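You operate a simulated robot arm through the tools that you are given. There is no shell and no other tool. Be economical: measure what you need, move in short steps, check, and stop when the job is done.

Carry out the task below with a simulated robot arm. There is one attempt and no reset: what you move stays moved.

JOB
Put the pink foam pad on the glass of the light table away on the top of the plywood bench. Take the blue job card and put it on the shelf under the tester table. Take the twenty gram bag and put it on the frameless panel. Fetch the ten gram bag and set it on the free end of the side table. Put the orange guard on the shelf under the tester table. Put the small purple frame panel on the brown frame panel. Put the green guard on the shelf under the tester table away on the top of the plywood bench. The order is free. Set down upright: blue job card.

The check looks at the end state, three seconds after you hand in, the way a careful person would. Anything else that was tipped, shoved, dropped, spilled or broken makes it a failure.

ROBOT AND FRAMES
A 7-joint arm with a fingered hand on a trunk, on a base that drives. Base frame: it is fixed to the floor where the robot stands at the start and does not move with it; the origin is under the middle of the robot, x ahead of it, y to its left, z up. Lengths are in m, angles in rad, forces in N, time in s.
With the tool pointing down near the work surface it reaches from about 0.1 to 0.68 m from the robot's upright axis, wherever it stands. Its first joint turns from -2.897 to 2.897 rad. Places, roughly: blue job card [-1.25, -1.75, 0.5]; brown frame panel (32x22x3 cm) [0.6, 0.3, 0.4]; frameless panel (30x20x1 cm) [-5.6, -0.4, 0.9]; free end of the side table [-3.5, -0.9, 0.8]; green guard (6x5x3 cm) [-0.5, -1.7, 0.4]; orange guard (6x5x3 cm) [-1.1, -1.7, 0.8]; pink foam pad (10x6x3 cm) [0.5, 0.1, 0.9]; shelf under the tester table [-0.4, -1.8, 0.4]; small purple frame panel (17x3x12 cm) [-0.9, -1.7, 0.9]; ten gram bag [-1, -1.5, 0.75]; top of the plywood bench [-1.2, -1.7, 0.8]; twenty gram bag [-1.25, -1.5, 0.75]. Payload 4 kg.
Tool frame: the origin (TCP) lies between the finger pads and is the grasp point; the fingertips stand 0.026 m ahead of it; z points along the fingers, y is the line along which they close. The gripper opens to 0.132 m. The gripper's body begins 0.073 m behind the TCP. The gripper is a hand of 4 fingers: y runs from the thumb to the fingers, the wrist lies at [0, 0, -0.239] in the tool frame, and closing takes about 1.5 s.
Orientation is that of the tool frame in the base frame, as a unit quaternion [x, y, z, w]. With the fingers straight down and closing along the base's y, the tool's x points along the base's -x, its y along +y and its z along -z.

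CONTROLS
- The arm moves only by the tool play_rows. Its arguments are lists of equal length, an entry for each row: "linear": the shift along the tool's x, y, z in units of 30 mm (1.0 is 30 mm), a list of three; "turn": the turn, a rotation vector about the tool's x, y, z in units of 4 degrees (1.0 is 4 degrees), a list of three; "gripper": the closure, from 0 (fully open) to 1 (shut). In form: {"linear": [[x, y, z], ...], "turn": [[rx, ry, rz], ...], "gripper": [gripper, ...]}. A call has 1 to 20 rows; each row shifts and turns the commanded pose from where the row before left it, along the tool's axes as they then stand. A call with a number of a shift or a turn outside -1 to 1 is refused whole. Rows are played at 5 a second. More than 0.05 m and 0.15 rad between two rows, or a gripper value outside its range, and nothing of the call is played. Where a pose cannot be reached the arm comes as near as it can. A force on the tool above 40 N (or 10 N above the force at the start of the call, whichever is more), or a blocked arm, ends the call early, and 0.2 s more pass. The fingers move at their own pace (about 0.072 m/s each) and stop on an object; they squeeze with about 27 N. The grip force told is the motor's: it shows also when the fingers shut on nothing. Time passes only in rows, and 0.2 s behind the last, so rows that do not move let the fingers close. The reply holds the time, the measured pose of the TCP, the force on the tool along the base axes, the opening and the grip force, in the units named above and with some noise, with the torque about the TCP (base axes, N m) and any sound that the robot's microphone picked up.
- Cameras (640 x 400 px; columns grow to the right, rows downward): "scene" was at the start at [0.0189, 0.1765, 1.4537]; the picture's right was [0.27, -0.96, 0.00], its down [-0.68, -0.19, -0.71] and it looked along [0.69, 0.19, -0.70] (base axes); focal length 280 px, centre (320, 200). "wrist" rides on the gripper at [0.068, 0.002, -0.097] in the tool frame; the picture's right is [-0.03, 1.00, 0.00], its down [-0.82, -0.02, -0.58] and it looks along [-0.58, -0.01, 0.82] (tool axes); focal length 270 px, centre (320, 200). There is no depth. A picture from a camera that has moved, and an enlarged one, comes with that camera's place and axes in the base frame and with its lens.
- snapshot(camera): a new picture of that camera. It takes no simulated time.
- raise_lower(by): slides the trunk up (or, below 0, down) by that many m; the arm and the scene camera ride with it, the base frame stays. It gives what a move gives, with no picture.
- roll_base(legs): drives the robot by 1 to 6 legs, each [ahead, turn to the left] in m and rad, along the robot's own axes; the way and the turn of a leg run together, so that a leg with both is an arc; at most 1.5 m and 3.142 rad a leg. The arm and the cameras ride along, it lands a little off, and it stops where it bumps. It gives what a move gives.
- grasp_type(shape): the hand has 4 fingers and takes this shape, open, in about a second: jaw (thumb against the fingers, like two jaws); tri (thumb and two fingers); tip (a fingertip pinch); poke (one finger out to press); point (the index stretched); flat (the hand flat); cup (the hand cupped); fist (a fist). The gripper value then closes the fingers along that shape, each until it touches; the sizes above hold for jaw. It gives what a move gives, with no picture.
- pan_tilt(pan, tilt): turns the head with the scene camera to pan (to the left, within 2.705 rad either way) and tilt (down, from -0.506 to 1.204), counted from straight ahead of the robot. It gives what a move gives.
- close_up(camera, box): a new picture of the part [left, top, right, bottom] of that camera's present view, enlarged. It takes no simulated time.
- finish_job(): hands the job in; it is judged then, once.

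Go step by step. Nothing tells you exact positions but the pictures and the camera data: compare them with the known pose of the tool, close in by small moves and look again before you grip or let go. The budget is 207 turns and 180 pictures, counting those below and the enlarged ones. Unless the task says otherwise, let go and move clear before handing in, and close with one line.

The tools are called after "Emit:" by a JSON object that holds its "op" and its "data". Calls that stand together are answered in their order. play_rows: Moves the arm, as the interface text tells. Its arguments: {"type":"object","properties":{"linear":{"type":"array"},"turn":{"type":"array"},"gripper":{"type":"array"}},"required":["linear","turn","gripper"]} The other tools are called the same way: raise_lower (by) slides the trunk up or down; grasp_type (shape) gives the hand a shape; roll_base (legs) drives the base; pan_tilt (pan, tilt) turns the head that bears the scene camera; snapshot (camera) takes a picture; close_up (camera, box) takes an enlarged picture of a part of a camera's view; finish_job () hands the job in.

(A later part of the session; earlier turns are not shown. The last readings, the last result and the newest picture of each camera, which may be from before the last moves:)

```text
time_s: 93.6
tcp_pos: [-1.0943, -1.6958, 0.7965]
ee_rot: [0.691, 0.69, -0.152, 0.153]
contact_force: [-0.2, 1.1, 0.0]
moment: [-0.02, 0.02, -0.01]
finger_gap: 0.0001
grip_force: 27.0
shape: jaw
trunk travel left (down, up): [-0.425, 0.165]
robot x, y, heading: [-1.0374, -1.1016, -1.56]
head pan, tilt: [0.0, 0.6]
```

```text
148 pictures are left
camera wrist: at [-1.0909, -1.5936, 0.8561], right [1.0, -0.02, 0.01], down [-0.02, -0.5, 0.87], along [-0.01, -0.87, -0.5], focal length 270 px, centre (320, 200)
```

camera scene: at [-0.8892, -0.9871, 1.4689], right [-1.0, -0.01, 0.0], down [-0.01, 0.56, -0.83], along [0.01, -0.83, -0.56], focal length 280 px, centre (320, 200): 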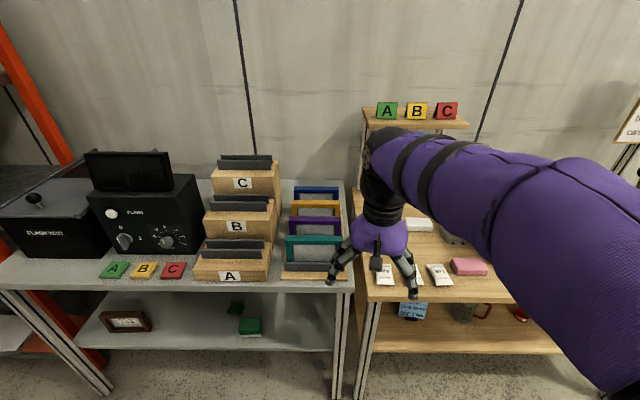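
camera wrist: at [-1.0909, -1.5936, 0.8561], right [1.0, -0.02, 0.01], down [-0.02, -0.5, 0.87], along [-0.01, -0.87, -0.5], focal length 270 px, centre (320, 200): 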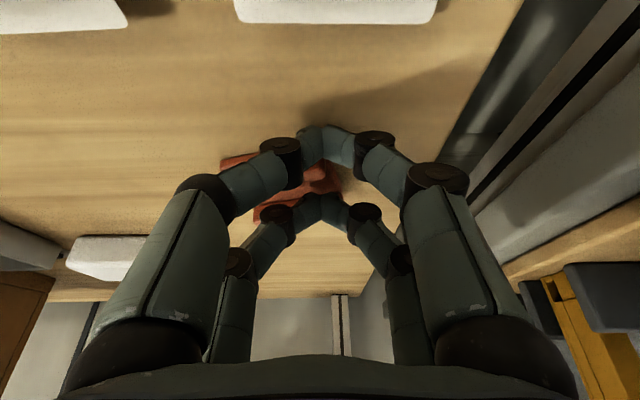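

The fingers slipped over the guard. I'll open, raise and look again.

Emit:
{"op": "play_rows", "data": {"linear": [[0, 0, -0.5], [0, 0, -1], [0, 0, -0.5], [0, 0, 0], [0, 0, 0]], "turn": [[0, 0, 0], [0, 0, 0], [0, 0, 0], [0, 0, 0], [0, 0, 0]], "gripper": [1, 0.6, 0, 0, 0]}}

Emit:
{"op": "snapshot", "data": {"camera": "wrist"}}

Emit:
{"op": "close_up", "data": {"camera": "scene", "box": [320, 180, 520, 320]}}

```text
time_s: 94.8
tcp_pos: [-1.0941, -1.6698, 0.8503]
ee_rot: [0.691, 0.69, -0.152, 0.153]
contact_force: [-1.1, 0.5, -0.2]
moment: [0.01, 0.0, 0.0]
finger_gap: 0.1159
grip_force: 0.1
shape: jaw
trunk travel left (down, up): [-0.425, 0.165]
robot x, y, heading: [-1.0404, -1.1037, -1.561]
head pan, tilt: [0.0, 0.6]
```

```text
147 pictures are left
camera wrist: at [-1.0909, -1.5682, 0.9109], right [1.0, -0.02, 0.01], down [-0.02, -0.5, 0.87], along [-0.01, -0.87, -0.5], focal length 270 px, centre (320, 200)
```

wrist: 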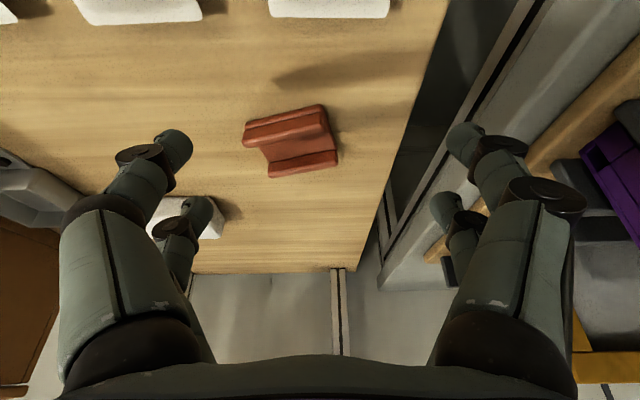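

```text
2.86 times, centred on (420, 250) of scene
camera zoom: at [-0.8877, -1.1288, 1.4688], right [-1.0, -0.01, 0.0], down [-0.01, 0.57, -0.82], along [0.01, -0.82, -0.57], focal length 801 px, centre (34, 57)
```

zoom: 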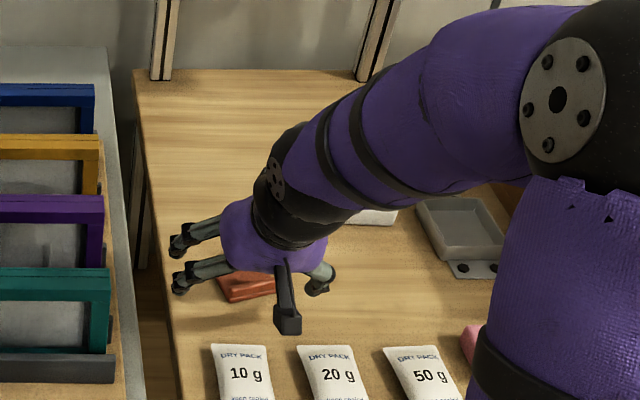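

The guard is now yawed about 21° with its centre near (-1.113, -1.726). I'll turn the hand to match it, then descend square onto its ends.

Emit:
{"op": "play_rows", "data": {"linear": [[0, 0, 0], [0, 0, 0], [0, 0, 0], [0, 0, 0], [0, 0, 0], [0, 0, 0], [-0.58, -0.64, 0.27], [-0.57, -0.63, 0.26]], "turn": [[-0.363, 0, -0.796], [-0.363, 0, -0.796], [-0.363, 0, -0.796], [-0.363, 0, -0.796], [-0.363, 0, -0.796], [-0.363, 0, -0.796], [0, 0, 0], [0, 0, 0]], "gripper": [0.2, 0.2, 0.2, 0.2, 0.2, 0.2, 0.2, 0.2]}}

Emit:
{"op": "snapshot", "data": {"camera": "wrist"}}

```text
time_s: 96.6
tcp_pos: [-1.1164, -1.7197, 0.8498]
ee_rot: [0.553, 0.804, -0.123, 0.178]
contact_force: [-0.5, 0.4, 0.6]
moment: [-0.04, 0.01, 0.01]
finger_gap: 0.1058
grip_force: 0.1
shape: jaw
trunk travel left (down, up): [-0.425, 0.165]
robot x, y, heading: [-1.0366, -1.1031, -1.563]
head pan, tilt: [0.0, 0.6]
```

```text
145 pictures are left
camera wrist: at [-1.1501, -1.6236, 0.9104], right [0.94, 0.34, 0.01], down [0.16, -0.47, 0.87], along [0.3, -0.81, -0.5], focal length 270 px, centre (320, 200)
```

wrist: 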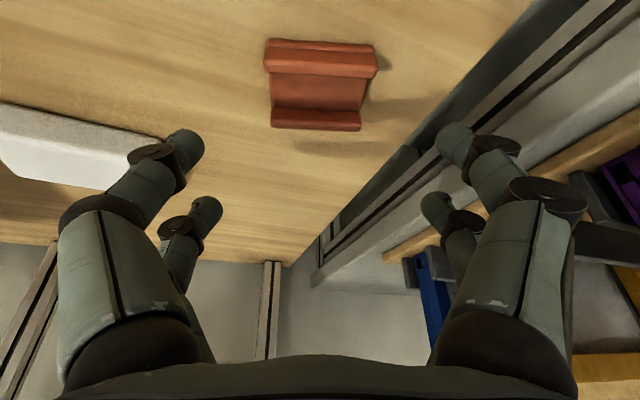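

Emit:
{"op": "play_rows", "data": {"linear": [[0.25, 0, 0.53], [0.25, 0, 0.53], [0.24, 0, 0.5], [0, 0, 0], [0, 0, 0], [0, 0, 0], [0, 0, 0], [0, 0, 0], [0, 0, 0]], "turn": [[0, 0, 0], [0, 0, 0], [0, 0, 0], [0, 0, 0], [0, 0, 0], [0, 0, 0], [0, 0, 0], [0, 0, 0], [0, 0, 0]], "gripper": [0.3, 0.3, 0.3, 0.48, 0.48, 0.48, 0.48, 0.48, 0.48]}}

Emit:
{"op": "snapshot", "data": {"camera": "wrist"}}

```text
time_s: 98.6
tcp_pos: [-1.1155, -1.7194, 0.7993]
ee_rot: [0.553, 0.805, -0.123, 0.177]
contact_force: [0.7, -0.1, -0.1]
moment: [0.04, -0.04, 0.01]
finger_gap: 0.0692
grip_force: 0.0
shape: jaw
trunk travel left (down, up): [-0.425, 0.165]
robot x, y, heading: [-1.0389, -1.1015, -1.556]
head pan, tilt: [0.0, 0.6]
```

```text
144 pictures are left
camera wrist: at [-1.15, -1.6233, 0.8598], right [0.94, 0.34, 0.01], down [0.16, -0.47, 0.87], along [0.3, -0.82, -0.5], focal length 270 px, centre (320, 200)
```

wrist: 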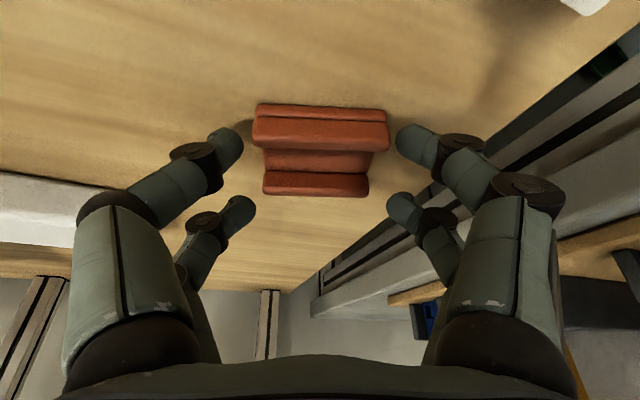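

Emit:
{"op": "play_rows", "data": {"linear": [[0.32, 0, -0.02], [0, 0, 0], [0, 0, 0], [0, 0, 0], [0, 0, 0], [0, 0, 0]], "turn": [[0, 0, 0], [0, 0, 0], [0, 0, 0], [0, 0, 0], [0, 0, 0], [0, 0, 0]], "gripper": [0.48, 0.6, 0.6, 0.6, 0.6, 0.6]}}

Emit:
{"op": "snapshot", "data": {"camera": "wrist"}}

```text
time_s: 100.0
tcp_pos: [-1.1184, -1.7114, 0.7951]
ee_rot: [0.553, 0.804, -0.123, 0.178]
contact_force: [-0.2, -0.4, -0.9]
moment: [-0.02, 0.03, -0.03]
finger_gap: 0.0082
grip_force: 26.9
shape: jaw
trunk travel left (down, up): [-0.425, 0.165]
robot x, y, heading: [-1.0397, -1.1023, -1.558]
head pan, tilt: [0.0, 0.6]
```

```text
143 pictures are left
camera wrist: at [-1.1529, -1.6149, 0.8561], right [0.94, 0.34, 0.01], down [0.16, -0.47, 0.87], along [0.3, -0.82, -0.5], focal length 270 px, centre (320, 200)
```

wrist: 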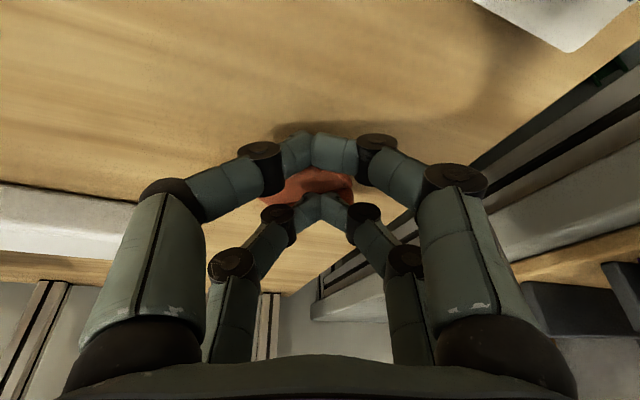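

Emit:
{"op": "play_rows", "data": {"linear": [[0, 0, -0.5], [0, 0, -0.5], [0, 0, -0.5]], "turn": [[0, 0, 0], [0, 0, 0], [0, 0, 0]], "gripper": [0.6, 0.6, 0.6]}}

Emit:
{"op": "snapshot", "data": {"camera": "wrist"}}

```text
time_s: 100.8
tcp_pos: [-1.1253, -1.6936, 0.8352]
ee_rot: [0.554, 0.804, -0.123, 0.177]
contact_force: [-1.0, 0.1, -0.5]
moment: [0.01, 0.0, -0.01]
finger_gap: 0.0078
grip_force: 27.0
shape: jaw
trunk travel left (down, up): [-0.425, 0.165]
robot x, y, heading: [-1.0397, -1.1025, -1.56]
head pan, tilt: [0.0, 0.6]
```

```text
142 pictures are left
camera wrist: at [-1.1601, -1.5971, 0.8971], right [0.94, 0.34, 0.01], down [0.16, -0.47, 0.87], along [0.3, -0.82, -0.5], focal length 270 px, centre (320, 200)
```

wrist: 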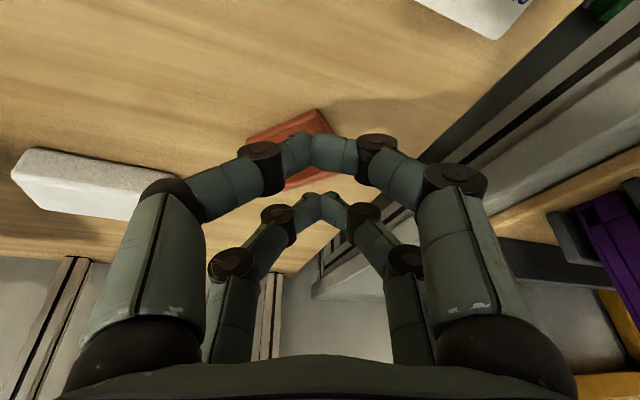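

The end-grip slips because the tilt lifts the far finger pair off the low guard. I'll grip it straight down across its walls instead. First I'll raise, straighten the hand and look.

Emit:
{"op": "play_rows", "data": {"linear": [[0, 0, -1], [0, 0, -1], [0, 0, -1], [0, 0, -1], [0, 0, 0], [0, 0, 0], [0, 0, 0], [0, 0, 0], [0, 0, 0], [0, 0, 0], [0, 0, 0]], "turn": [[0, 0, 0], [0, 0, 0], [0, 0, 0], [0, 0, 0], [0, 1, 0], [0, 1, 0], [0, 1, 0], [0, 1, 0], [0, 1, 0], [0, 1, 0], [0, 0.25, 0]], "gripper": [0.5, 0, 0, 0, 0, 0, 0, 0, 0, 0, 0]}}

Emit:
{"op": "snapshot", "data": {"camera": "wrist"}}

```text
time_s: 103.2
tcp_pos: [-1.144, -1.6466, 0.9462]
ee_rot: [0.567, 0.824, 0.001, -0.001]
contact_force: [-0.4, 0.6, -0.5]
moment: [0.02, 0.03, 0.03]
finger_gap: 0.1318
grip_force: 0.0
shape: jaw
trunk travel left (down, up): [-0.425, 0.165]
robot x, y, heading: [-1.0408, -1.108, -1.562]
head pan, tilt: [0.0, 0.6]
```

```text
141 pictures are left
camera wrist: at [-1.1654, -1.5824, 1.0432], right [0.94, 0.33, 0.0], down [0.27, -0.77, 0.58], along [0.19, -0.54, -0.82], focal length 270 px, centre (320, 200)
```

wrist: 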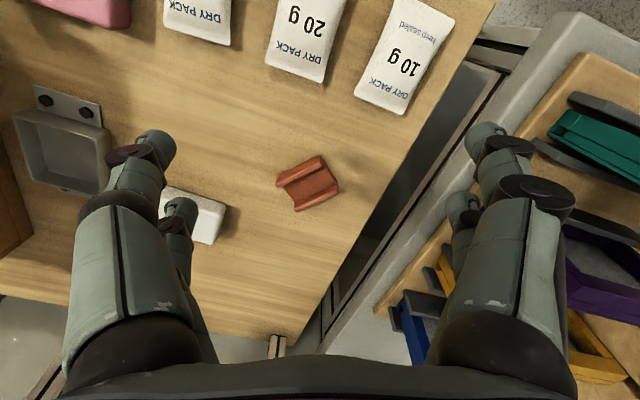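

The guard's walls now run about 50° from x, centred near (-1.122, -1.745). I'll move over it and turn the hand so it closes across the walls.

Emit:
{"op": "play_rows", "data": {"linear": [[-0.83, -0.12, 0], [-0.83, -0.12, 0], [-0.83, -0.12, 0], [-0.83, -0.12, 0], [0, 0, 0], [0, 0, 0], [0, 0, 0], [0, 0, 0], [0, 0, 0], [0, 0, 0], [0, 0, 0], [0, 0, 0], [0, 0, 0], [0, 0, 0], [0, 0, 0], [0, 0, 0], [0, 0, 0], [0, 0, 0], [0, 0, 0], [0, 0, 1]], "turn": [[0, 0, 0], [0, 0, 0], [0, 0, 0], [0, 0, 0], [0, 0, 1], [0, 0, 1], [0, 0, 1], [0, 0, 1], [0, 0, 1], [0, 0, 1], [0, 0, 1], [0, 0, 1], [0, 0, 1], [0, 0, 1], [0, 0, 1], [0, 0, 1], [0, 0, 1], [0, 0, 1], [0, 0, 1], [0, 0, 0.25]], "gripper": [0, 0, 0, 0, 0, 0, 0, 0, 0, 0, 0, 0, 0, 0, 0, 0, 0, 0, 0.2, 0.2]}}

Emit:
{"op": "snapshot", "data": {"camera": "wrist"}}

```text
time_s: 107.4
tcp_pos: [-1.1223, -1.7433, 0.9158]
ee_rot: [0.907, 0.422, -0.001, 0.0]
contact_force: [-0.5, 0.2, 0.1]
moment: [-0.05, -0.01, -0.02]
finger_gap: 0.1059
grip_force: 0.1
shape: jaw
trunk travel left (down, up): [-0.425, 0.165]
robot x, y, heading: [-1.0424, -1.1022, -1.558]
head pan, tilt: [0.0, 0.6]
```

```text
140 pictures are left
camera wrist: at [-1.0749, -1.6936, 1.0134], right [0.75, -0.66, 0.0], down [-0.54, -0.61, 0.58], along [-0.38, -0.43, -0.82], focal length 270 px, centre (320, 200)
```

wrist: 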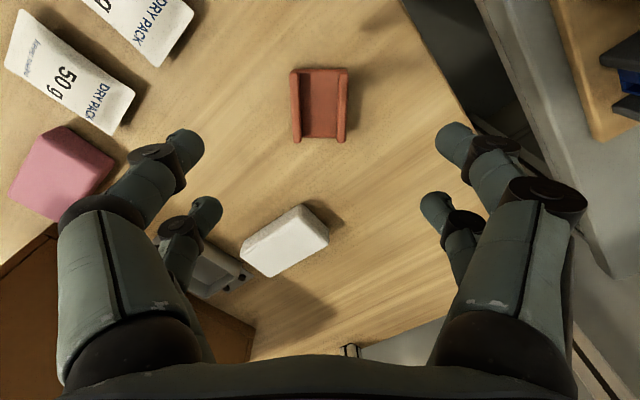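

Aligned. Straight down, then close across the walls.

Emit:
{"op": "play_rows", "data": {"linear": [[0, 0, 1], [0, 0, 1], [0, 0, 1], [0, 0, 0.9], [0, 0, 0.2], [0, 0, 0], [0, 0, 0], [0, 0, 0], [0, 0, 0], [0, 0, 0], [0, 0, 0], [0, 0, -0.5], [0, 0, -0.5], [0, 0, -0.5]], "turn": [[0, 0, 0], [0, 0, 0], [0, 0, 0], [0, 0, 0], [0, 0, 0], [0, 0, 0], [0, 0, 0], [0, 0, 0], [0, 0, 0], [0, 0, 0], [0, 0, 0], [0, 0, 0], [0, 0, 0], [0, 0, 0]], "gripper": [0.3, 0.3, 0.3, 0.3, 0.3, 1, 1, 1, 1, 1, 1, 1, 1, 1]}}

Emit:
{"op": "snapshot", "data": {"camera": "wrist"}}

```text
time_s: 110.4
tcp_pos: [-1.1216, -1.7434, 0.8378]
ee_rot: [0.907, 0.422, 0.0, 0.0]
contact_force: [0.1, -0.3, -0.1]
moment: [0.0, 0.01, 0.03]
finger_gap: 0.0412
grip_force: 27.5
shape: jaw
trunk travel left (down, up): [-0.425, 0.165]
robot x, y, heading: [-1.0414, -1.1041, -1.558]
head pan, tilt: [0.0, 0.6]
```

```text
139 pictures are left
camera wrist: at [-1.075, -1.6934, 0.9345], right [0.75, -0.66, 0.0], down [-0.54, -0.61, 0.58], along [-0.38, -0.43, -0.82], focal length 270 px, centre (320, 200)
```

wrist: 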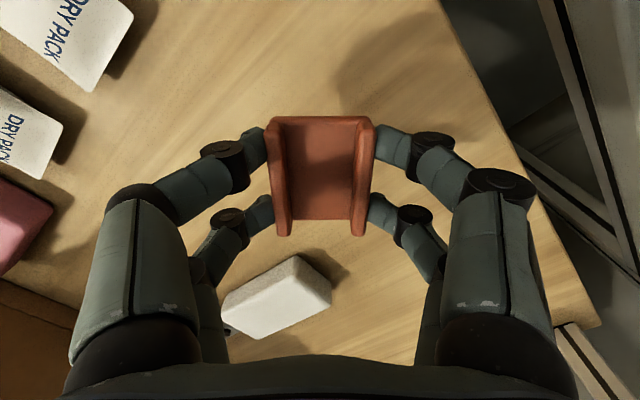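

The guard is gripped. I'll turn it so its walls point front-to-back, set it down, and regrip with an 18° tilt for the shelf.

Emit:
{"op": "play_rows", "data": {"linear": [[0, 0, 0], [0, 0, 0], [0, 0, 0], [0, 0, 0], [0, 0, 0], [0, 0, 0], [0, 0, 0], [0, 0, 0], [0, 0, 0], [0, 0, 0], [0, 0, 0.5], [0, 0, 0.5], [0, 0, 0.4], [0, 0, 0.05], [0, 0, 0.05]], "turn": [[0, 0, -1], [0, 0, -1], [0, 0, -1], [0, 0, -1], [0, 0, -1], [0, 0, -1], [0, 0, -1], [0, 0, -1], [0, 0, -1], [0, 0, -1], [0, 0, 0], [0, 0, 0], [0, 0, 0], [0, 0, 0], [0, 0, 0]], "gripper": [1, 1, 1, 1, 1, 1, 1, 1, 1, 1, 1, 1, 1, 1, 1]}}

Emit:
{"op": "snapshot", "data": {"camera": "wrist"}}

```text
time_s: 113.6
tcp_pos: [-1.1219, -1.7439, 0.7921]
ee_rot: [0.707, 0.707, -0.001, -0.001]
contact_force: [0.5, 0.2, 0.0]
moment: [0.01, 0.03, 0.01]
finger_gap: 0.0411
grip_force: 27.1
shape: jaw
trunk travel left (down, up): [-0.425, 0.165]
robot x, y, heading: [-1.0423, -1.1049, -1.56]
head pan, tilt: [0.0, 0.6]
```

```text
138 pictures are left
camera wrist: at [-1.1191, -1.6758, 0.8902], right [1.0, -0.03, 0.0], down [-0.02, -0.82, 0.58], along [-0.02, -0.58, -0.82], focal length 270 px, centre (320, 200)
```

wrist: 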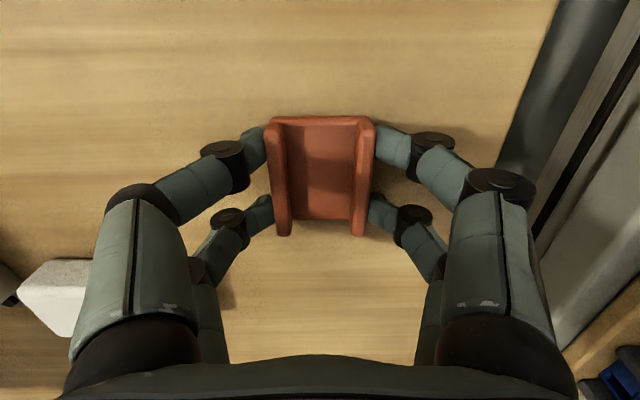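

Emit:
{"op": "play_rows", "data": {"linear": [[0, 0, 0.05], [0, 0, 0.05], [0, 0, 0.05], [0, 0, 0.05]], "turn": [[0, 0, 0], [0, 0, 0], [0, 0, 0], [0, 0, 0]], "gripper": [1, 1, 1, 1]}}

Emit:
{"op": "play_rows", "data": {"linear": [[0, 0, 0], [0, 0, 0], [0, 0, 0], [0, 0, -0.5], [0, 0, 0], [0, 0, 0], [0, 0, 0], [0, 0, 0], [0, 0, 0]], "turn": [[0, 0, 0], [0, 0, 0], [0, 0, 0], [0, 0, 0], [0, -1, 0], [0, -1, 0], [0, -1, 0], [0, -1, 0], [0, -0.5, 0]], "gripper": [0.4, 0.4, 0.4, 0.4, 0.4, 0.4, 0.4, 0.4, 0.4]}}

Emit:
{"op": "snapshot", "data": {"camera": "wrist"}}

```text
time_s: 114.6
tcp_pos: [-1.1223, -1.7435, 0.7887]
ee_rot: [0.708, 0.707, -0.003, 0.002]
contact_force: [-0.9, 2.1, 25.8]
moment: [0.17, 0.08, -0.01]
finger_gap: 0.0417
grip_force: 27.4
shape: jaw
trunk travel left (down, up): [-0.425, 0.165]
robot x, y, heading: [-1.0351, -1.1054, -1.558]
head pan, tilt: [0.0, 0.6]
```

```text
time_s: 116.6
tcp_pos: [-1.1221, -1.7438, 0.8009]
ee_rot: [0.699, 0.698, -0.111, 0.111]
contact_force: [0.1, -0.5, -0.8]
moment: [0.0, 0.02, -0.01]
finger_gap: 0.0789
grip_force: 0.1
shape: jaw
trunk travel left (down, up): [-0.425, 0.165]
robot x, y, heading: [-1.0418, -1.1005, -1.559]
head pan, tilt: [0.0, 0.6]
```

```text
137 pictures are left
camera wrist: at [-1.1191, -1.6495, 0.873], right [1.0, -0.03, 0.01], down [-0.02, -0.6, 0.8], along [-0.02, -0.8, -0.6], focal length 270 px, centre (320, 200)
```

wrist: 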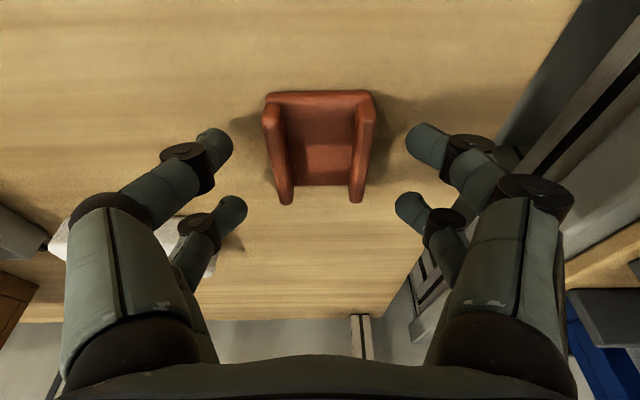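

Emit:
{"op": "play_rows", "data": {"linear": [[0.46, 0, 0.13], [0, 0, 0], [0, 0, 0], [0, 0, 0], [0, 0, 0], [0, 0, 0], [0, 0, 0], [-0.15, 0, -0.47], [-0.15, 0, -0.47]], "turn": [[0, 0, 0], [0, 0, 0], [0, 0, 0], [0, 0, 0], [0, 0, 0], [0, 0, 0], [0, 0, 0], [0, 0, 0], [0, 0, 0]], "gripper": [0.4, 0.4, 1, 1, 1, 1, 1, 1, 1]}}

Emit:
{"op": "snapshot", "data": {"camera": "wrist"}}

```text
time_s: 118.6
tcp_pos: [-1.1223, -1.7326, 0.8233]
ee_rot: [0.699, 0.698, -0.111, 0.108]
contact_force: [0.3, -0.2, -0.8]
moment: [0.0, 0.0, -0.01]
finger_gap: 0.0382
grip_force: 27.1
shape: jaw
trunk travel left (down, up): [-0.425, 0.165]
robot x, y, heading: [-1.0401, -1.1043, -1.567]
head pan, tilt: [0.0, 0.6]
```

```text
136 pictures are left
camera wrist: at [-1.1193, -1.6378, 0.8952], right [1.0, -0.03, 0.01], down [-0.02, -0.6, 0.8], along [-0.02, -0.8, -0.6], focal length 270 px, centre (320, 200)
```

wrist: 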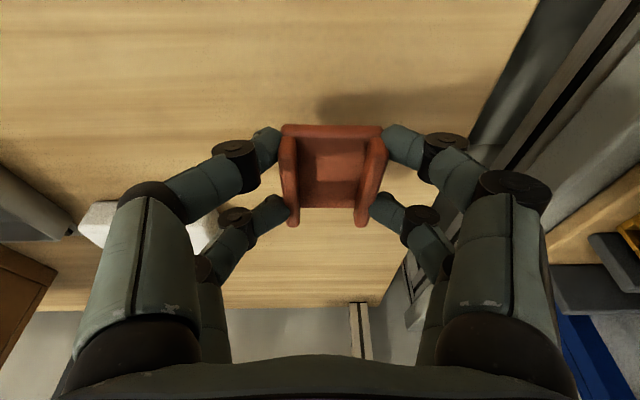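

The guard is held at 18° tilt. I'll raise and retract, then drive to a free stretch of the tester shelf (x ≈ -0.78).

Emit:
{"op": "play_rows", "data": {"linear": [[-0.31, 0, -0.95], [-0.31, 0, -0.95], [-0.31, 0, -0.95], [-0.31, 0, -0.95], [-0.31, 0, -0.95], [-0.31, 0, -0.95], [-0.31, 0, -0.95], [0.95, 0, -0.31], [0.95, 0, -0.31], [0.95, 0, -0.31], [0.95, 0, -0.31], [0.95, 0, -0.31], [0.95, 0, -0.31], [0.95, 0, -0.31]], "turn": [[0, 0, 0], [0, 0, 0], [0, 0, 0], [0, 0, 0], [0, 0, 0], [0, 0, 0], [0, 0, 0], [0, 0, 0], [0, 0, 0], [0, 0, 0], [0, 0, 0], [0, 0, 0], [0, 0, 0], [0, 0, 0]], "gripper": [1, 1, 1, 1, 1, 1, 1, 1, 1, 1, 1, 1, 1, 1]}}

Emit:
{"op": "roll_base", "data": {"legs": [[-0.25, 0], [0, 1.56], [0.32, 0], [0, -1.57]]}}

Emit:
{"op": "pan_tilt", "data": {"pan": 0, "tilt": 0.8}}

Emit:
{"op": "snapshot", "data": {"camera": "scene"}}

```text
time_s: 121.6
tcp_pos: [-1.1217, -1.5217, 1.0331]
ee_rot: [0.699, 0.698, -0.11, 0.11]
contact_force: [-0.4, 0.3, -0.5]
moment: [0.01, 0.02, 0.0]
finger_gap: 0.0386
grip_force: 27.5
shape: jaw
trunk travel left (down, up): [-0.425, 0.165]
robot x, y, heading: [-1.0393, -1.1032, -1.562]
head pan, tilt: [0.0, 0.6]
```

```text
time_s: 133.6
tcp_pos: [-0.8037, -1.2733, 1.0336]
ee_rot: [0.699, 0.698, -0.111, 0.109]
contact_force: [-0.4, 0.5, -0.4]
moment: [0.0, -0.02, -0.05]
finger_gap: 0.0384
grip_force: 27.4
shape: jaw
trunk travel left (down, up): [-0.425, 0.165]
robot x, y, heading: [-0.725, -0.8518, -1.56]
head pan, tilt: [0.0, 0.6]
```

```text
time_s: 134.3
tcp_pos: [-0.8042, -1.2722, 1.0335]
ee_rot: [0.699, 0.698, -0.11, 0.11]
contact_force: [-0.6, 0.9, -1.1]
moment: [0.02, -0.02, 0.03]
finger_gap: 0.0386
grip_force: 27.3
shape: jaw
trunk travel left (down, up): [-0.425, 0.165]
robot x, y, heading: [-0.7233, -0.8506, -1.563]
head pan, tilt: [0.0, 0.799]
```

```text
135 pictures are left
camera scene: at [-0.5703, -0.871, 1.452], right [-1.0, -0.01, 0.0], down [-0.01, 0.72, -0.7], along [0.01, -0.7, -0.72], focal length 280 px, centre (320, 200)
```

scene: 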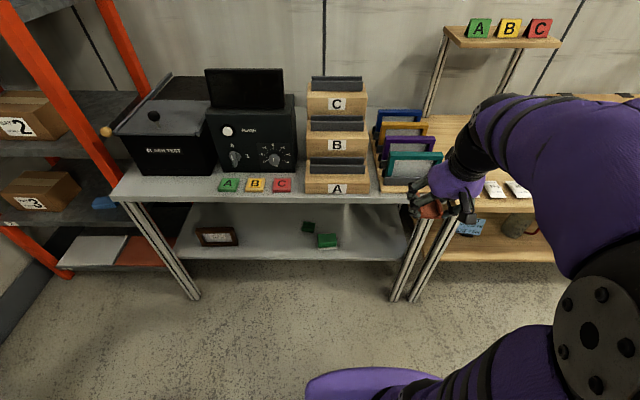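

Emit:
{"op": "raise_lower", "data": {"by": -0.4}}

Emit:
{"op": "play_rows", "data": {"linear": [[0, 0, 0], [0, 0, 0], [-0.4, 0, 0.9], [-0.4, 0, 0.9], [-0.4, 0, 0.9], [-0.4, 0, 0.9]], "turn": [[0, -1, 0], [0, -1, 0], [0, 0, 0], [0, 0, 0], [0, 0, 0], [0, 0, 0]], "gripper": [1, 1, 1, 1, 1, 1]}}

Emit:
{"op": "pan_tilt", "data": {"pan": 0, "tilt": 0.6}}

Emit:
{"op": "snapshot", "data": {"camera": "scene"}}

```text
time_s: 138.2
tcp_pos: [-0.8039, -1.2722, 0.6329]
ee_rot: [0.699, 0.698, -0.111, 0.109]
contact_force: [0.6, 0.5, 0.0]
moment: [0.01, -0.02, -0.02]
finger_gap: 0.0382
grip_force: 27.3
shape: jaw
trunk travel left (down, up): [-0.025, 0.565]
robot x, y, heading: [-0.7242, -0.855, -1.567]
head pan, tilt: [0.0, 0.799]
```

```text
time_s: 139.6
tcp_pos: [-0.8033, -1.3632, 0.5587]
ee_rot: [0.69, 0.688, -0.16, 0.159]
contact_force: [-0.6, 0.2, -0.8]
moment: [-0.03, 0.0, 0.01]
finger_gap: 0.0382
grip_force: 26.8
shape: jaw
trunk travel left (down, up): [-0.025, 0.565]
robot x, y, heading: [-0.7214, -0.8566, -1.558]
head pan, tilt: [0.0, 0.799]
```

```text
time_s: 140.3
tcp_pos: [-0.8025, -1.3616, 0.5567]
ee_rot: [0.689, 0.689, -0.159, 0.158]
contact_force: [0.2, 1.1, 0.2]
moment: [0.02, 0.01, 0.0]
finger_gap: 0.0381
grip_force: 26.8
shape: jaw
trunk travel left (down, up): [-0.025, 0.565]
robot x, y, heading: [-0.7191, -0.8556, -1.558]
head pan, tilt: [0.0, 0.6]
```

```text
134 pictures are left
camera scene: at [-0.5702, -0.8787, 1.0688], right [-1.0, -0.01, 0.0], down [0.0, 0.57, -0.82], along [0.01, -0.82, -0.57], focal length 280 px, centre (320, 200)
```

scene: 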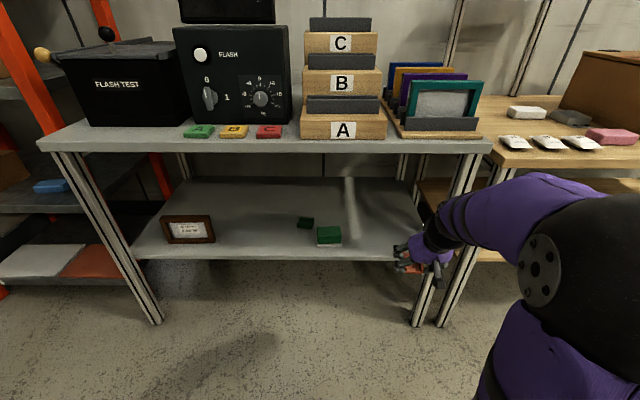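

Emit:
{"op": "play_rows", "data": {"linear": [[0.4, 0, 0.82], [0.4, 0, 0.82], [0.4, 0, 0.82]], "turn": [[0, 0, 0], [0, 0, 0], [0, 0, 0]], "gripper": [1, 1, 1]}}

Emit:
{"op": "roll_base", "data": {"legs": [[0.17, 0]]}}

Emit:
{"op": "snapshot", "data": {"camera": "scene"}}

Emit:
{"op": "snapshot", "data": {"camera": "wrist"}}

```text
time_s: 141.1
tcp_pos: [-0.8056, -1.364, 0.4745]
ee_rot: [0.69, 0.688, -0.159, 0.158]
contact_force: [-0.2, 0.5, -0.5]
moment: [0.04, 0.01, 0.01]
finger_gap: 0.0382
grip_force: 26.9
shape: jaw
trunk travel left (down, up): [-0.025, 0.565]
robot x, y, heading: [-0.7237, -0.8508, -1.561]
head pan, tilt: [0.0, 0.6]
```

```text
time_s: 142.6
tcp_pos: [-0.8035, -1.5337, 0.4745]
ee_rot: [0.689, 0.689, -0.159, 0.158]
contact_force: [-0.6, -0.8, 0.3]
moment: [0.02, 0.0, -0.01]
finger_gap: 0.0383
grip_force: 27.0
shape: jaw
trunk travel left (down, up): [-0.025, 0.565]
robot x, y, heading: [-0.7185, -1.0243, -1.565]
head pan, tilt: [0.0, 0.6]
```

```text
133 pictures are left
camera scene: at [-0.5688, -1.0494, 1.0688], right [-1.0, -0.01, 0.0], down [0.0, 0.57, -0.82], along [0.01, -0.82, -0.57], focal length 280 px, centre (320, 200)
```

scene: 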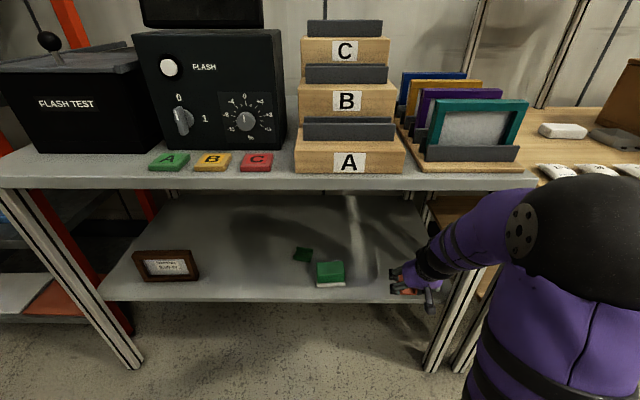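

```text
132 pictures are left
camera wrist: at [-0.7997, -1.4301, 0.5334], right [1.0, -0.03, 0.01], down [-0.02, -0.48, 0.88], along [-0.02, -0.88, -0.48], focal length 270 px, centre (320, 200)
```

wrist: 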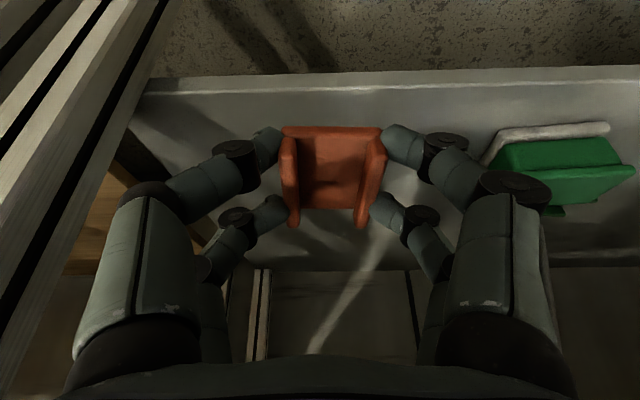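

Emit:
{"op": "play_rows", "data": {"linear": [[-0.69, 0.33, 0.33], [-0.69, 0.33, 0.33], [0.1, 0, 0.2]], "turn": [[0, 0, 0], [0, 0, 0], [0, 0, 0]], "gripper": [1, 1, 1]}}

Emit:
{"op": "snapshot", "data": {"camera": "wrist"}}

Emit:
{"op": "close_up", "data": {"camera": "scene", "box": [340, 200, 500, 320]}}

```text
time_s: 143.4
tcp_pos: [-0.7819, -1.5788, 0.469]
ee_rot: [0.691, 0.687, -0.16, 0.157]
contact_force: [0.2, 0.0, 0.0]
moment: [0.01, 0.0, -0.01]
finger_gap: 0.0383
grip_force: 27.0
shape: jaw
trunk travel left (down, up): [-0.025, 0.565]
robot x, y, heading: [-0.7191, -1.0265, -1.564]
head pan, tilt: [0.0, 0.6]
```

```text
131 pictures are left
camera wrist: at [-0.7797, -1.4763, 0.5266], right [1.0, -0.03, 0.01], down [-0.02, -0.48, 0.88], along [-0.02, -0.88, -0.48], focal length 270 px, centre (320, 200)
```

wrist: 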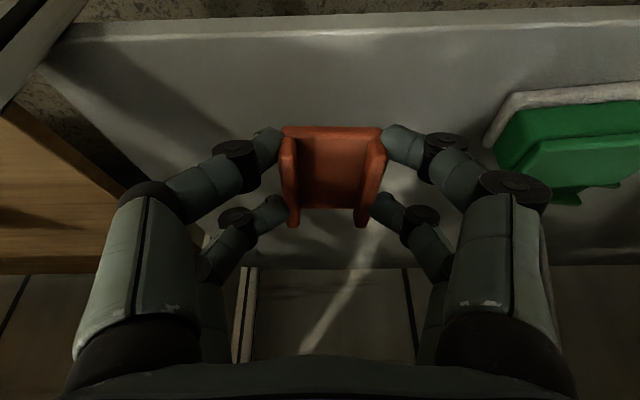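

```text
3.33 times, centred on (420, 260) of scene
camera zoom: at [-0.5688, -1.0494, 1.0688], right [-1.0, -0.01, 0.0], down [0.0, 0.56, -0.82], along [0.01, -0.82, -0.57], focal length 935 px, centre (-13, 0)
```

zoom: 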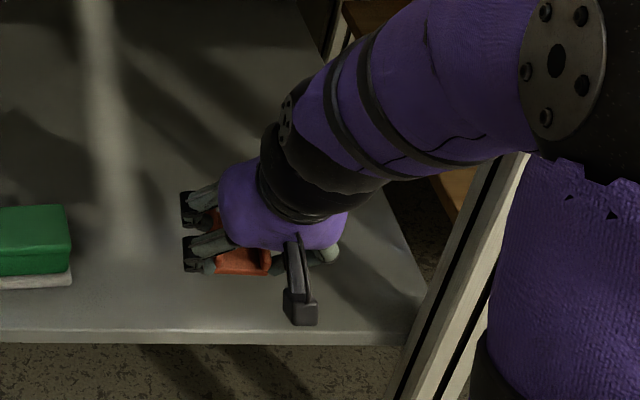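

Emit:
{"op": "play_rows", "data": {"linear": [[0.07, 0, 0.15], [0.07, 0, 0.15], [0.07, 0, 0.15], [0.07, 0, 0.15], [0.07, 0, 0.15], [0.07, 0, 0.15], [0.07, 0, 0.15]], "turn": [[0, 0, 0], [0, 0, 0], [0, 0, 0], [0, 0, 0], [0, 0, 0], [0, 0, 0], [0, 0, 0]], "gripper": [1, 1, 1, 1, 1, 1, 1]}}

Emit:
{"op": "snapshot", "data": {"camera": "wrist"}}

```text
time_s: 145.0
tcp_pos: [-0.784, -1.58, 0.4341]
ee_rot: [0.69, 0.688, -0.158, 0.157]
contact_force: [0.5, 0.4, -0.5]
moment: [0.02, -0.01, 0.0]
finger_gap: 0.0383
grip_force: 26.8
shape: jaw
trunk travel left (down, up): [-0.025, 0.565]
robot x, y, heading: [-0.7237, -1.0287, -1.569]
head pan, tilt: [0.0, 0.6]
```

```text
129 pictures are left
camera wrist: at [-0.7804, -1.4766, 0.4924], right [1.0, -0.03, 0.01], down [-0.02, -0.48, 0.88], along [-0.02, -0.88, -0.48], focal length 270 px, centre (320, 200)
```

wrist: 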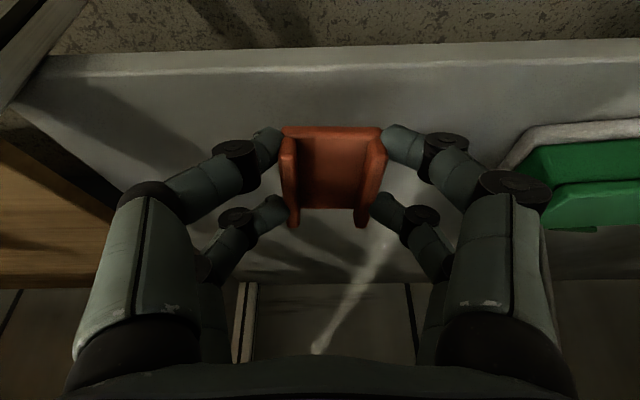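

The shelf is lower and its edge a bit farther back than I estimated. I'll move 2.5 cm deeper and keep lowering.

Emit:
{"op": "play_rows", "data": {"linear": [[-0.75, 0, 0.36], [0.07, 0, 0.15], [0.07, 0, 0.15], [0.07, 0, 0.15], [0.07, 0, 0.15], [0.07, 0, 0.15], [0.07, 0, 0.15], [0.07, 0, 0.15]], "turn": [[0, 0, 0], [0, 0, 0], [0, 0, 0], [0, 0, 0], [0, 0, 0], [0, 0, 0], [0, 0, 0], [0, 0, 0]], "gripper": [1, 1, 1, 1, 1, 1, 1, 1]}}

Emit:
{"op": "snapshot", "data": {"camera": "wrist"}}

```text
time_s: 146.8
tcp_pos: [-0.7837, -1.6061, 0.3991]
ee_rot: [0.69, 0.688, -0.159, 0.157]
contact_force: [0.5, 0.0, -1.4]
moment: [0.01, 0.01, -0.01]
finger_gap: 0.038
grip_force: 26.5
shape: jaw
trunk travel left (down, up): [-0.025, 0.565]
robot x, y, heading: [-0.7204, -1.0236, -1.562]
head pan, tilt: [0.0, 0.6]
```

```text
128 pictures are left
camera wrist: at [-0.7805, -1.5021, 0.4579], right [1.0, -0.03, 0.01], down [-0.02, -0.48, 0.88], along [-0.02, -0.88, -0.48], focal length 270 px, centre (320, 200)
```

wrist: 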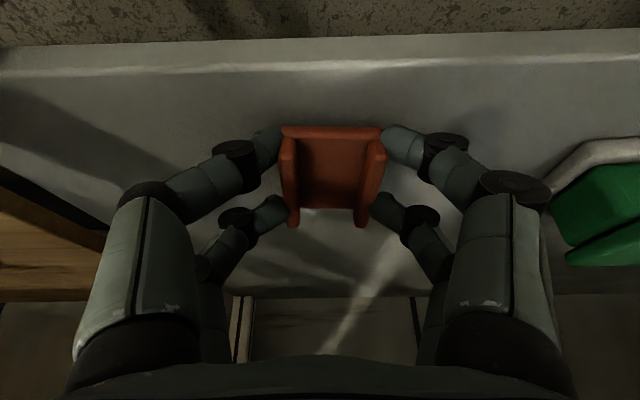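

The shelf is lower still (z ≈ 0.33, front edge y ≈ -1.59). I'll tilt 4° more and go 4 cm deeper before lowering to contact.

Emit:
{"op": "play_rows", "data": {"linear": [[0, 0, 0], [-0.58, 0, 0.33], [-0.58, 0, 0.33]], "turn": [[0, -1, 0], [0, 0, 0], [0, 0, 0]], "gripper": [1, 1, 1]}}

Emit:
{"op": "snapshot", "data": {"camera": "wrist"}}

Emit:
{"op": "snapshot", "data": {"camera": "scene"}}

```text
time_s: 147.6
tcp_pos: [-0.7829, -1.6469, 0.4006]
ee_rot: [0.685, 0.682, -0.183, 0.183]
contact_force: [0.7, 0.1, -0.3]
moment: [-0.01, -0.01, -0.02]
finger_gap: 0.0383
grip_force: 27.4
shape: jaw
trunk travel left (down, up): [-0.025, 0.565]
robot x, y, heading: [-0.7221, -1.0254, -1.565]
head pan, tilt: [0.0, 0.6]
```

```text
127 pictures are left
camera wrist: at [-0.7805, -1.5389, 0.4508], right [1.0, -0.03, 0.01], down [-0.02, -0.42, 0.91], along [-0.02, -0.91, -0.42], focal length 270 px, centre (320, 200)
```

wrist: 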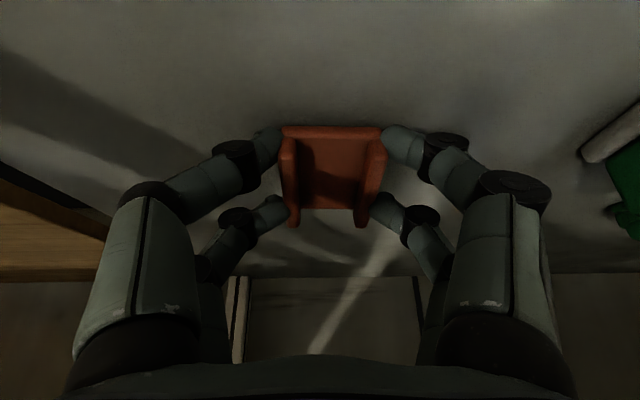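

```text
126 pictures are left
camera scene: at [-0.5688, -1.0494, 1.0688], right [-1.0, -0.01, 0.0], down [0.0, 0.56, -0.83], along [0.01, -0.82, -0.56], focal length 280 px, centre (320, 200)
```

scene: 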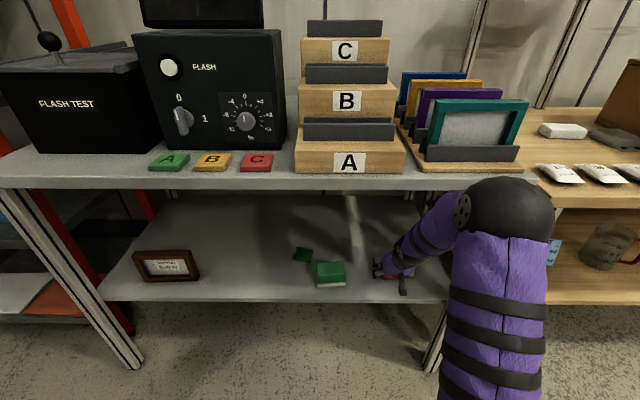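

Emit:
{"op": "play_rows", "data": {"linear": [[0.08, 0, 0.145], [0.08, 0, 0.145], [0.08, 0, 0.145], [0.08, 0, 0.145], [0.08, 0, 0.145], [0.06, 0, 0.1], [0.06, 0, 0.1], [0.06, 0, 0.1]], "turn": [[0, 0, 0], [0, 0, 0], [0, 0, 0], [0, 0, 0], [0, 0, 0], [0, 0, 0], [0, 0, 0], [0, 0, 0]], "gripper": [1, 1, 1, 1, 1, 1, 1, 1]}}

Emit:
{"op": "snapshot", "data": {"camera": "wrist"}}

```text
time_s: 148.4
tcp_pos: [-0.7826, -1.6515, 0.3925]
ee_rot: [0.681, 0.681, -0.19, 0.189]
contact_force: [0.9, 3.4, 19.5]
moment: [0.31, 0.05, -0.04]
finger_gap: 0.0396
grip_force: 27.1
shape: jaw
trunk travel left (down, up): [-0.025, 0.565]
robot x, y, heading: [-0.7224, -1.0236, -1.569]
head pan, tilt: [0.0, 0.6]
stopped in row 4: the force on the tool passed its limit at 45 N (the readings are from after the stop); the commanded pose is now the measured one
```

```text
125 pictures are left
camera wrist: at [-0.7801, -1.5426, 0.4425], right [1.0, -0.02, 0.01], down [-0.02, -0.4, 0.92], along [-0.02, -0.92, -0.4], focal length 270 px, centre (320, 200)
```

wrist: 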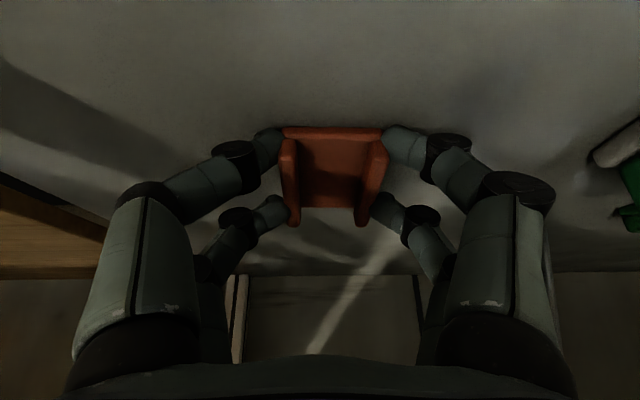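

The guard's near edge is on the shelf. I'll flatten it a little, release, and back out.

Emit:
{"op": "play_rows", "data": {"linear": [[0, 0, 0], [0, 0, 0], [0.04, 0, 0.07], [0, 0, 0], [0, 0, 0], [0, 0, 0], [0, 0, 0]], "turn": [[0, 0.5, 0], [0, 0.5, 0], [0, 0, 0], [0, 0, 0], [0, 0, 0], [0, 0, 0], [0, 0, 0]], "gripper": [1, 1, 1, 0.45, 0.45, 0.4, 0.4]}}

Emit:
{"op": "snapshot", "data": {"camera": "wrist"}}

```text
time_s: 150.0
tcp_pos: [-0.7836, -1.6521, 0.3934]
ee_rot: [0.688, 0.687, -0.167, 0.165]
contact_force: [2.6, -3.7, 37.4]
moment: [0.19, -0.08, -0.15]
finger_gap: 0.067
grip_force: 0.1
shape: jaw
trunk travel left (down, up): [-0.025, 0.565]
robot x, y, heading: [-0.7195, -1.0238, -1.555]
head pan, tilt: [0.0, 0.6]
```

```text
124 pictures are left
camera wrist: at [-0.7803, -1.5463, 0.4482], right [1.0, -0.02, 0.01], down [-0.02, -0.46, 0.89], along [-0.02, -0.89, -0.46], focal length 270 px, centre (320, 200)
```

wrist: 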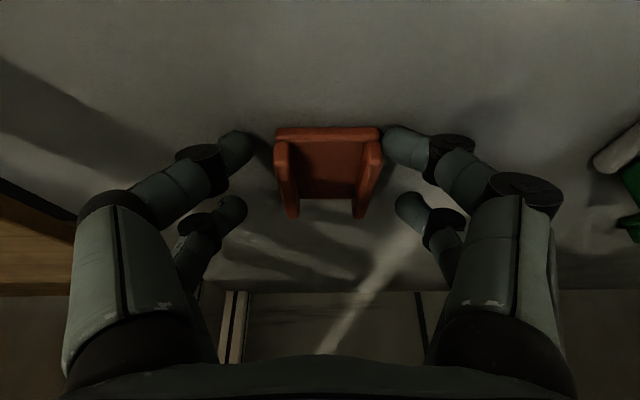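

Emit:
{"op": "play_rows", "data": {"linear": [[-0.13, 0, -0.27], [-0.27, 0, -0.54], [-0.42, 0, -0.9], [0.6, 0, -0.6], [0.9, 0, -0.44], [0.9, 0, -0.44], [0.9, 0, -0.44]], "turn": [[0, 0, 0], [0, 0, 0], [0, 0, 0], [0, 0, 0], [0, 0, 0], [0, 0, 0], [0, 0, 0]], "gripper": [0.3, 0.3, 0.2, 0.2, 0.2, 0.2, 0.2]}}

Emit:
{"op": "roll_base", "data": {"legs": [[-0.2, 0]]}}

Emit:
{"op": "snapshot", "data": {"camera": "scene"}}

Emit:
{"op": "close_up", "data": {"camera": "scene", "box": [260, 180, 420, 280]}}

```text
time_s: 151.6
tcp_pos: [-0.7823, -1.5341, 0.4522]
ee_rot: [0.688, 0.688, -0.164, 0.163]
contact_force: [-0.5, 0.7, 0.6]
moment: [0.02, 0.0, 0.0]
finger_gap: 0.1053
grip_force: 0.0
shape: jaw
trunk travel left (down, up): [-0.025, 0.565]
robot x, y, heading: [-0.7188, -1.0238, -1.562]
head pan, tilt: [0.0, 0.6]
```

```text
time_s: 153.2
tcp_pos: [-0.7855, -1.3307, 0.4514]
ee_rot: [0.689, 0.687, -0.164, 0.163]
contact_force: [0.0, -0.4, -1.2]
moment: [-0.04, -0.01, 0.01]
finger_gap: 0.1054
grip_force: 0.1
shape: jaw
trunk travel left (down, up): [-0.025, 0.565]
robot x, y, heading: [-0.725, -0.8207, -1.566]
head pan, tilt: [0.0, 0.6]
```

```text
123 pictures are left
camera scene: at [-0.5704, -0.8464, 1.0688], right [-1.0, -0.01, 0.0], down [0.0, 0.57, -0.82], along [0.01, -0.82, -0.57], focal length 280 px, centre (320, 200)
```

scene: 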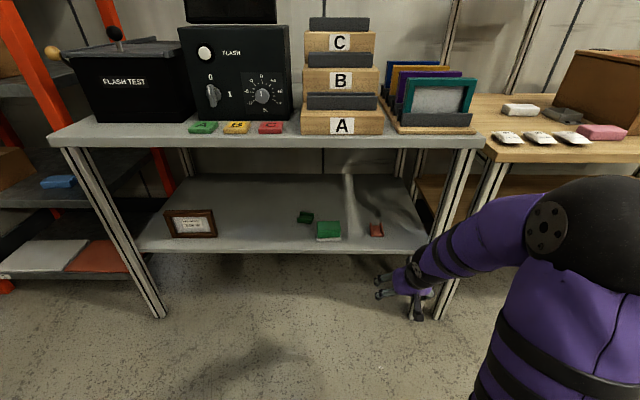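

```text
4.00 times, centred on (340, 230) of scene
camera zoom: at [-0.5704, -0.8464, 1.0688], right [-1.0, -0.01, 0.0], down [0.0, 0.57, -0.82], along [0.01, -0.82, -0.57], focal length 1122 px, centre (240, 80)
```

zoom: 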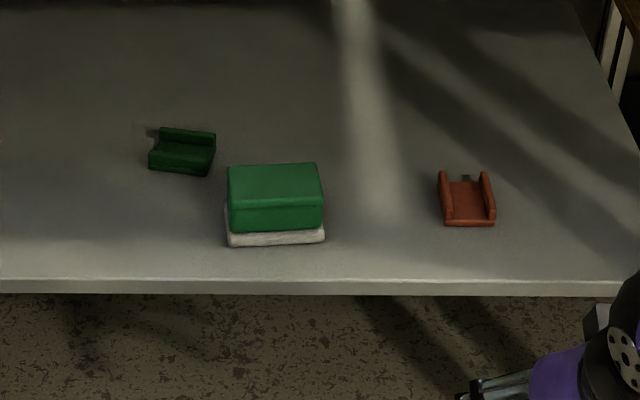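

The orange guard is on the shelf. The green guard sits too deep under the table for a steep grip, so I plan to drag it towards the shelf front with the closed fingertips and then grip it. I'll shift left and tilt the hand more.

Emit:
{"op": "roll_base", "data": {"legs": [[0, 1.57], [0.31, 0], [0, -1.57]]}}

Emit:
{"op": "play_rows", "data": {"linear": [[0, 0, 0], [0, 0, 0], [0, 0, 0], [0, 0, 0], [0, 0, 0], [0, 0, 0], [0, 0, 0]], "turn": [[0, -1, 0], [0, -1, 0], [0, -1, 0], [0, -1, 0], [0, -1, 0], [0, -1, 0], [0, -0.4, 0]], "gripper": [1, 1, 1, 1, 1, 1, 1]}}

Emit:
{"op": "snapshot", "data": {"camera": "scene"}}

Emit:
{"op": "snapshot", "data": {"camera": "wrist"}}

```text
time_s: 163.8
tcp_pos: [-0.4708, -1.3266, 0.4508]
ee_rot: [0.685, 0.691, -0.162, 0.163]
contact_force: [0.0, 0.8, 0.4]
moment: [0.01, 0.0, -0.02]
finger_gap: 0.1054
grip_force: 0.0
shape: jaw
trunk travel left (down, up): [-0.025, 0.565]
robot x, y, heading: [-0.412, -0.8157, -1.555]
head pan, tilt: [0.0, 0.6]
```

```text
time_s: 165.4
tcp_pos: [-0.472, -1.3311, 0.4515]
ee_rot: [0.632, 0.638, -0.311, 0.311]
contact_force: [-0.4, 0.4, -0.8]
moment: [0.02, 0.0, -0.02]
finger_gap: 0.0002
grip_force: 27.0
shape: jaw
out of reach, approached as far as the arm can: row 7
trunk travel left (down, up): [-0.025, 0.565]
robot x, y, heading: [-0.4132, -0.8133, -1.549]
head pan, tilt: [0.0, 0.6]
```

```text
121 pictures are left
camera scene: at [-0.2618, -0.8392, 1.0688], right [-1.0, -0.02, 0.0], down [-0.01, 0.56, -0.83], along [0.01, -0.82, -0.56], focal length 280 px, centre (320, 200)
```

scene: 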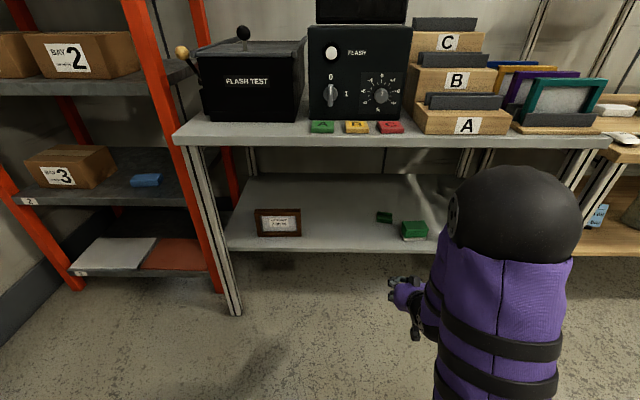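

```text
120 pictures are left
camera wrist: at [-0.4705, -1.213, 0.4583], right [1.0, -0.01, 0.02], down [-0.02, -0.04, 1.0], along [-0.01, -1.0, -0.04], focal length 270 px, centre (320, 200)
```

wrist: 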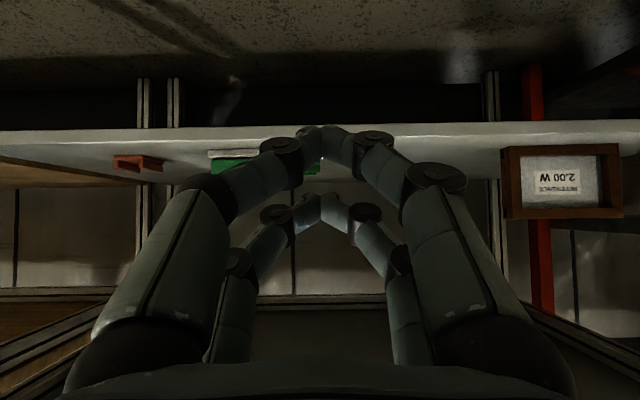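

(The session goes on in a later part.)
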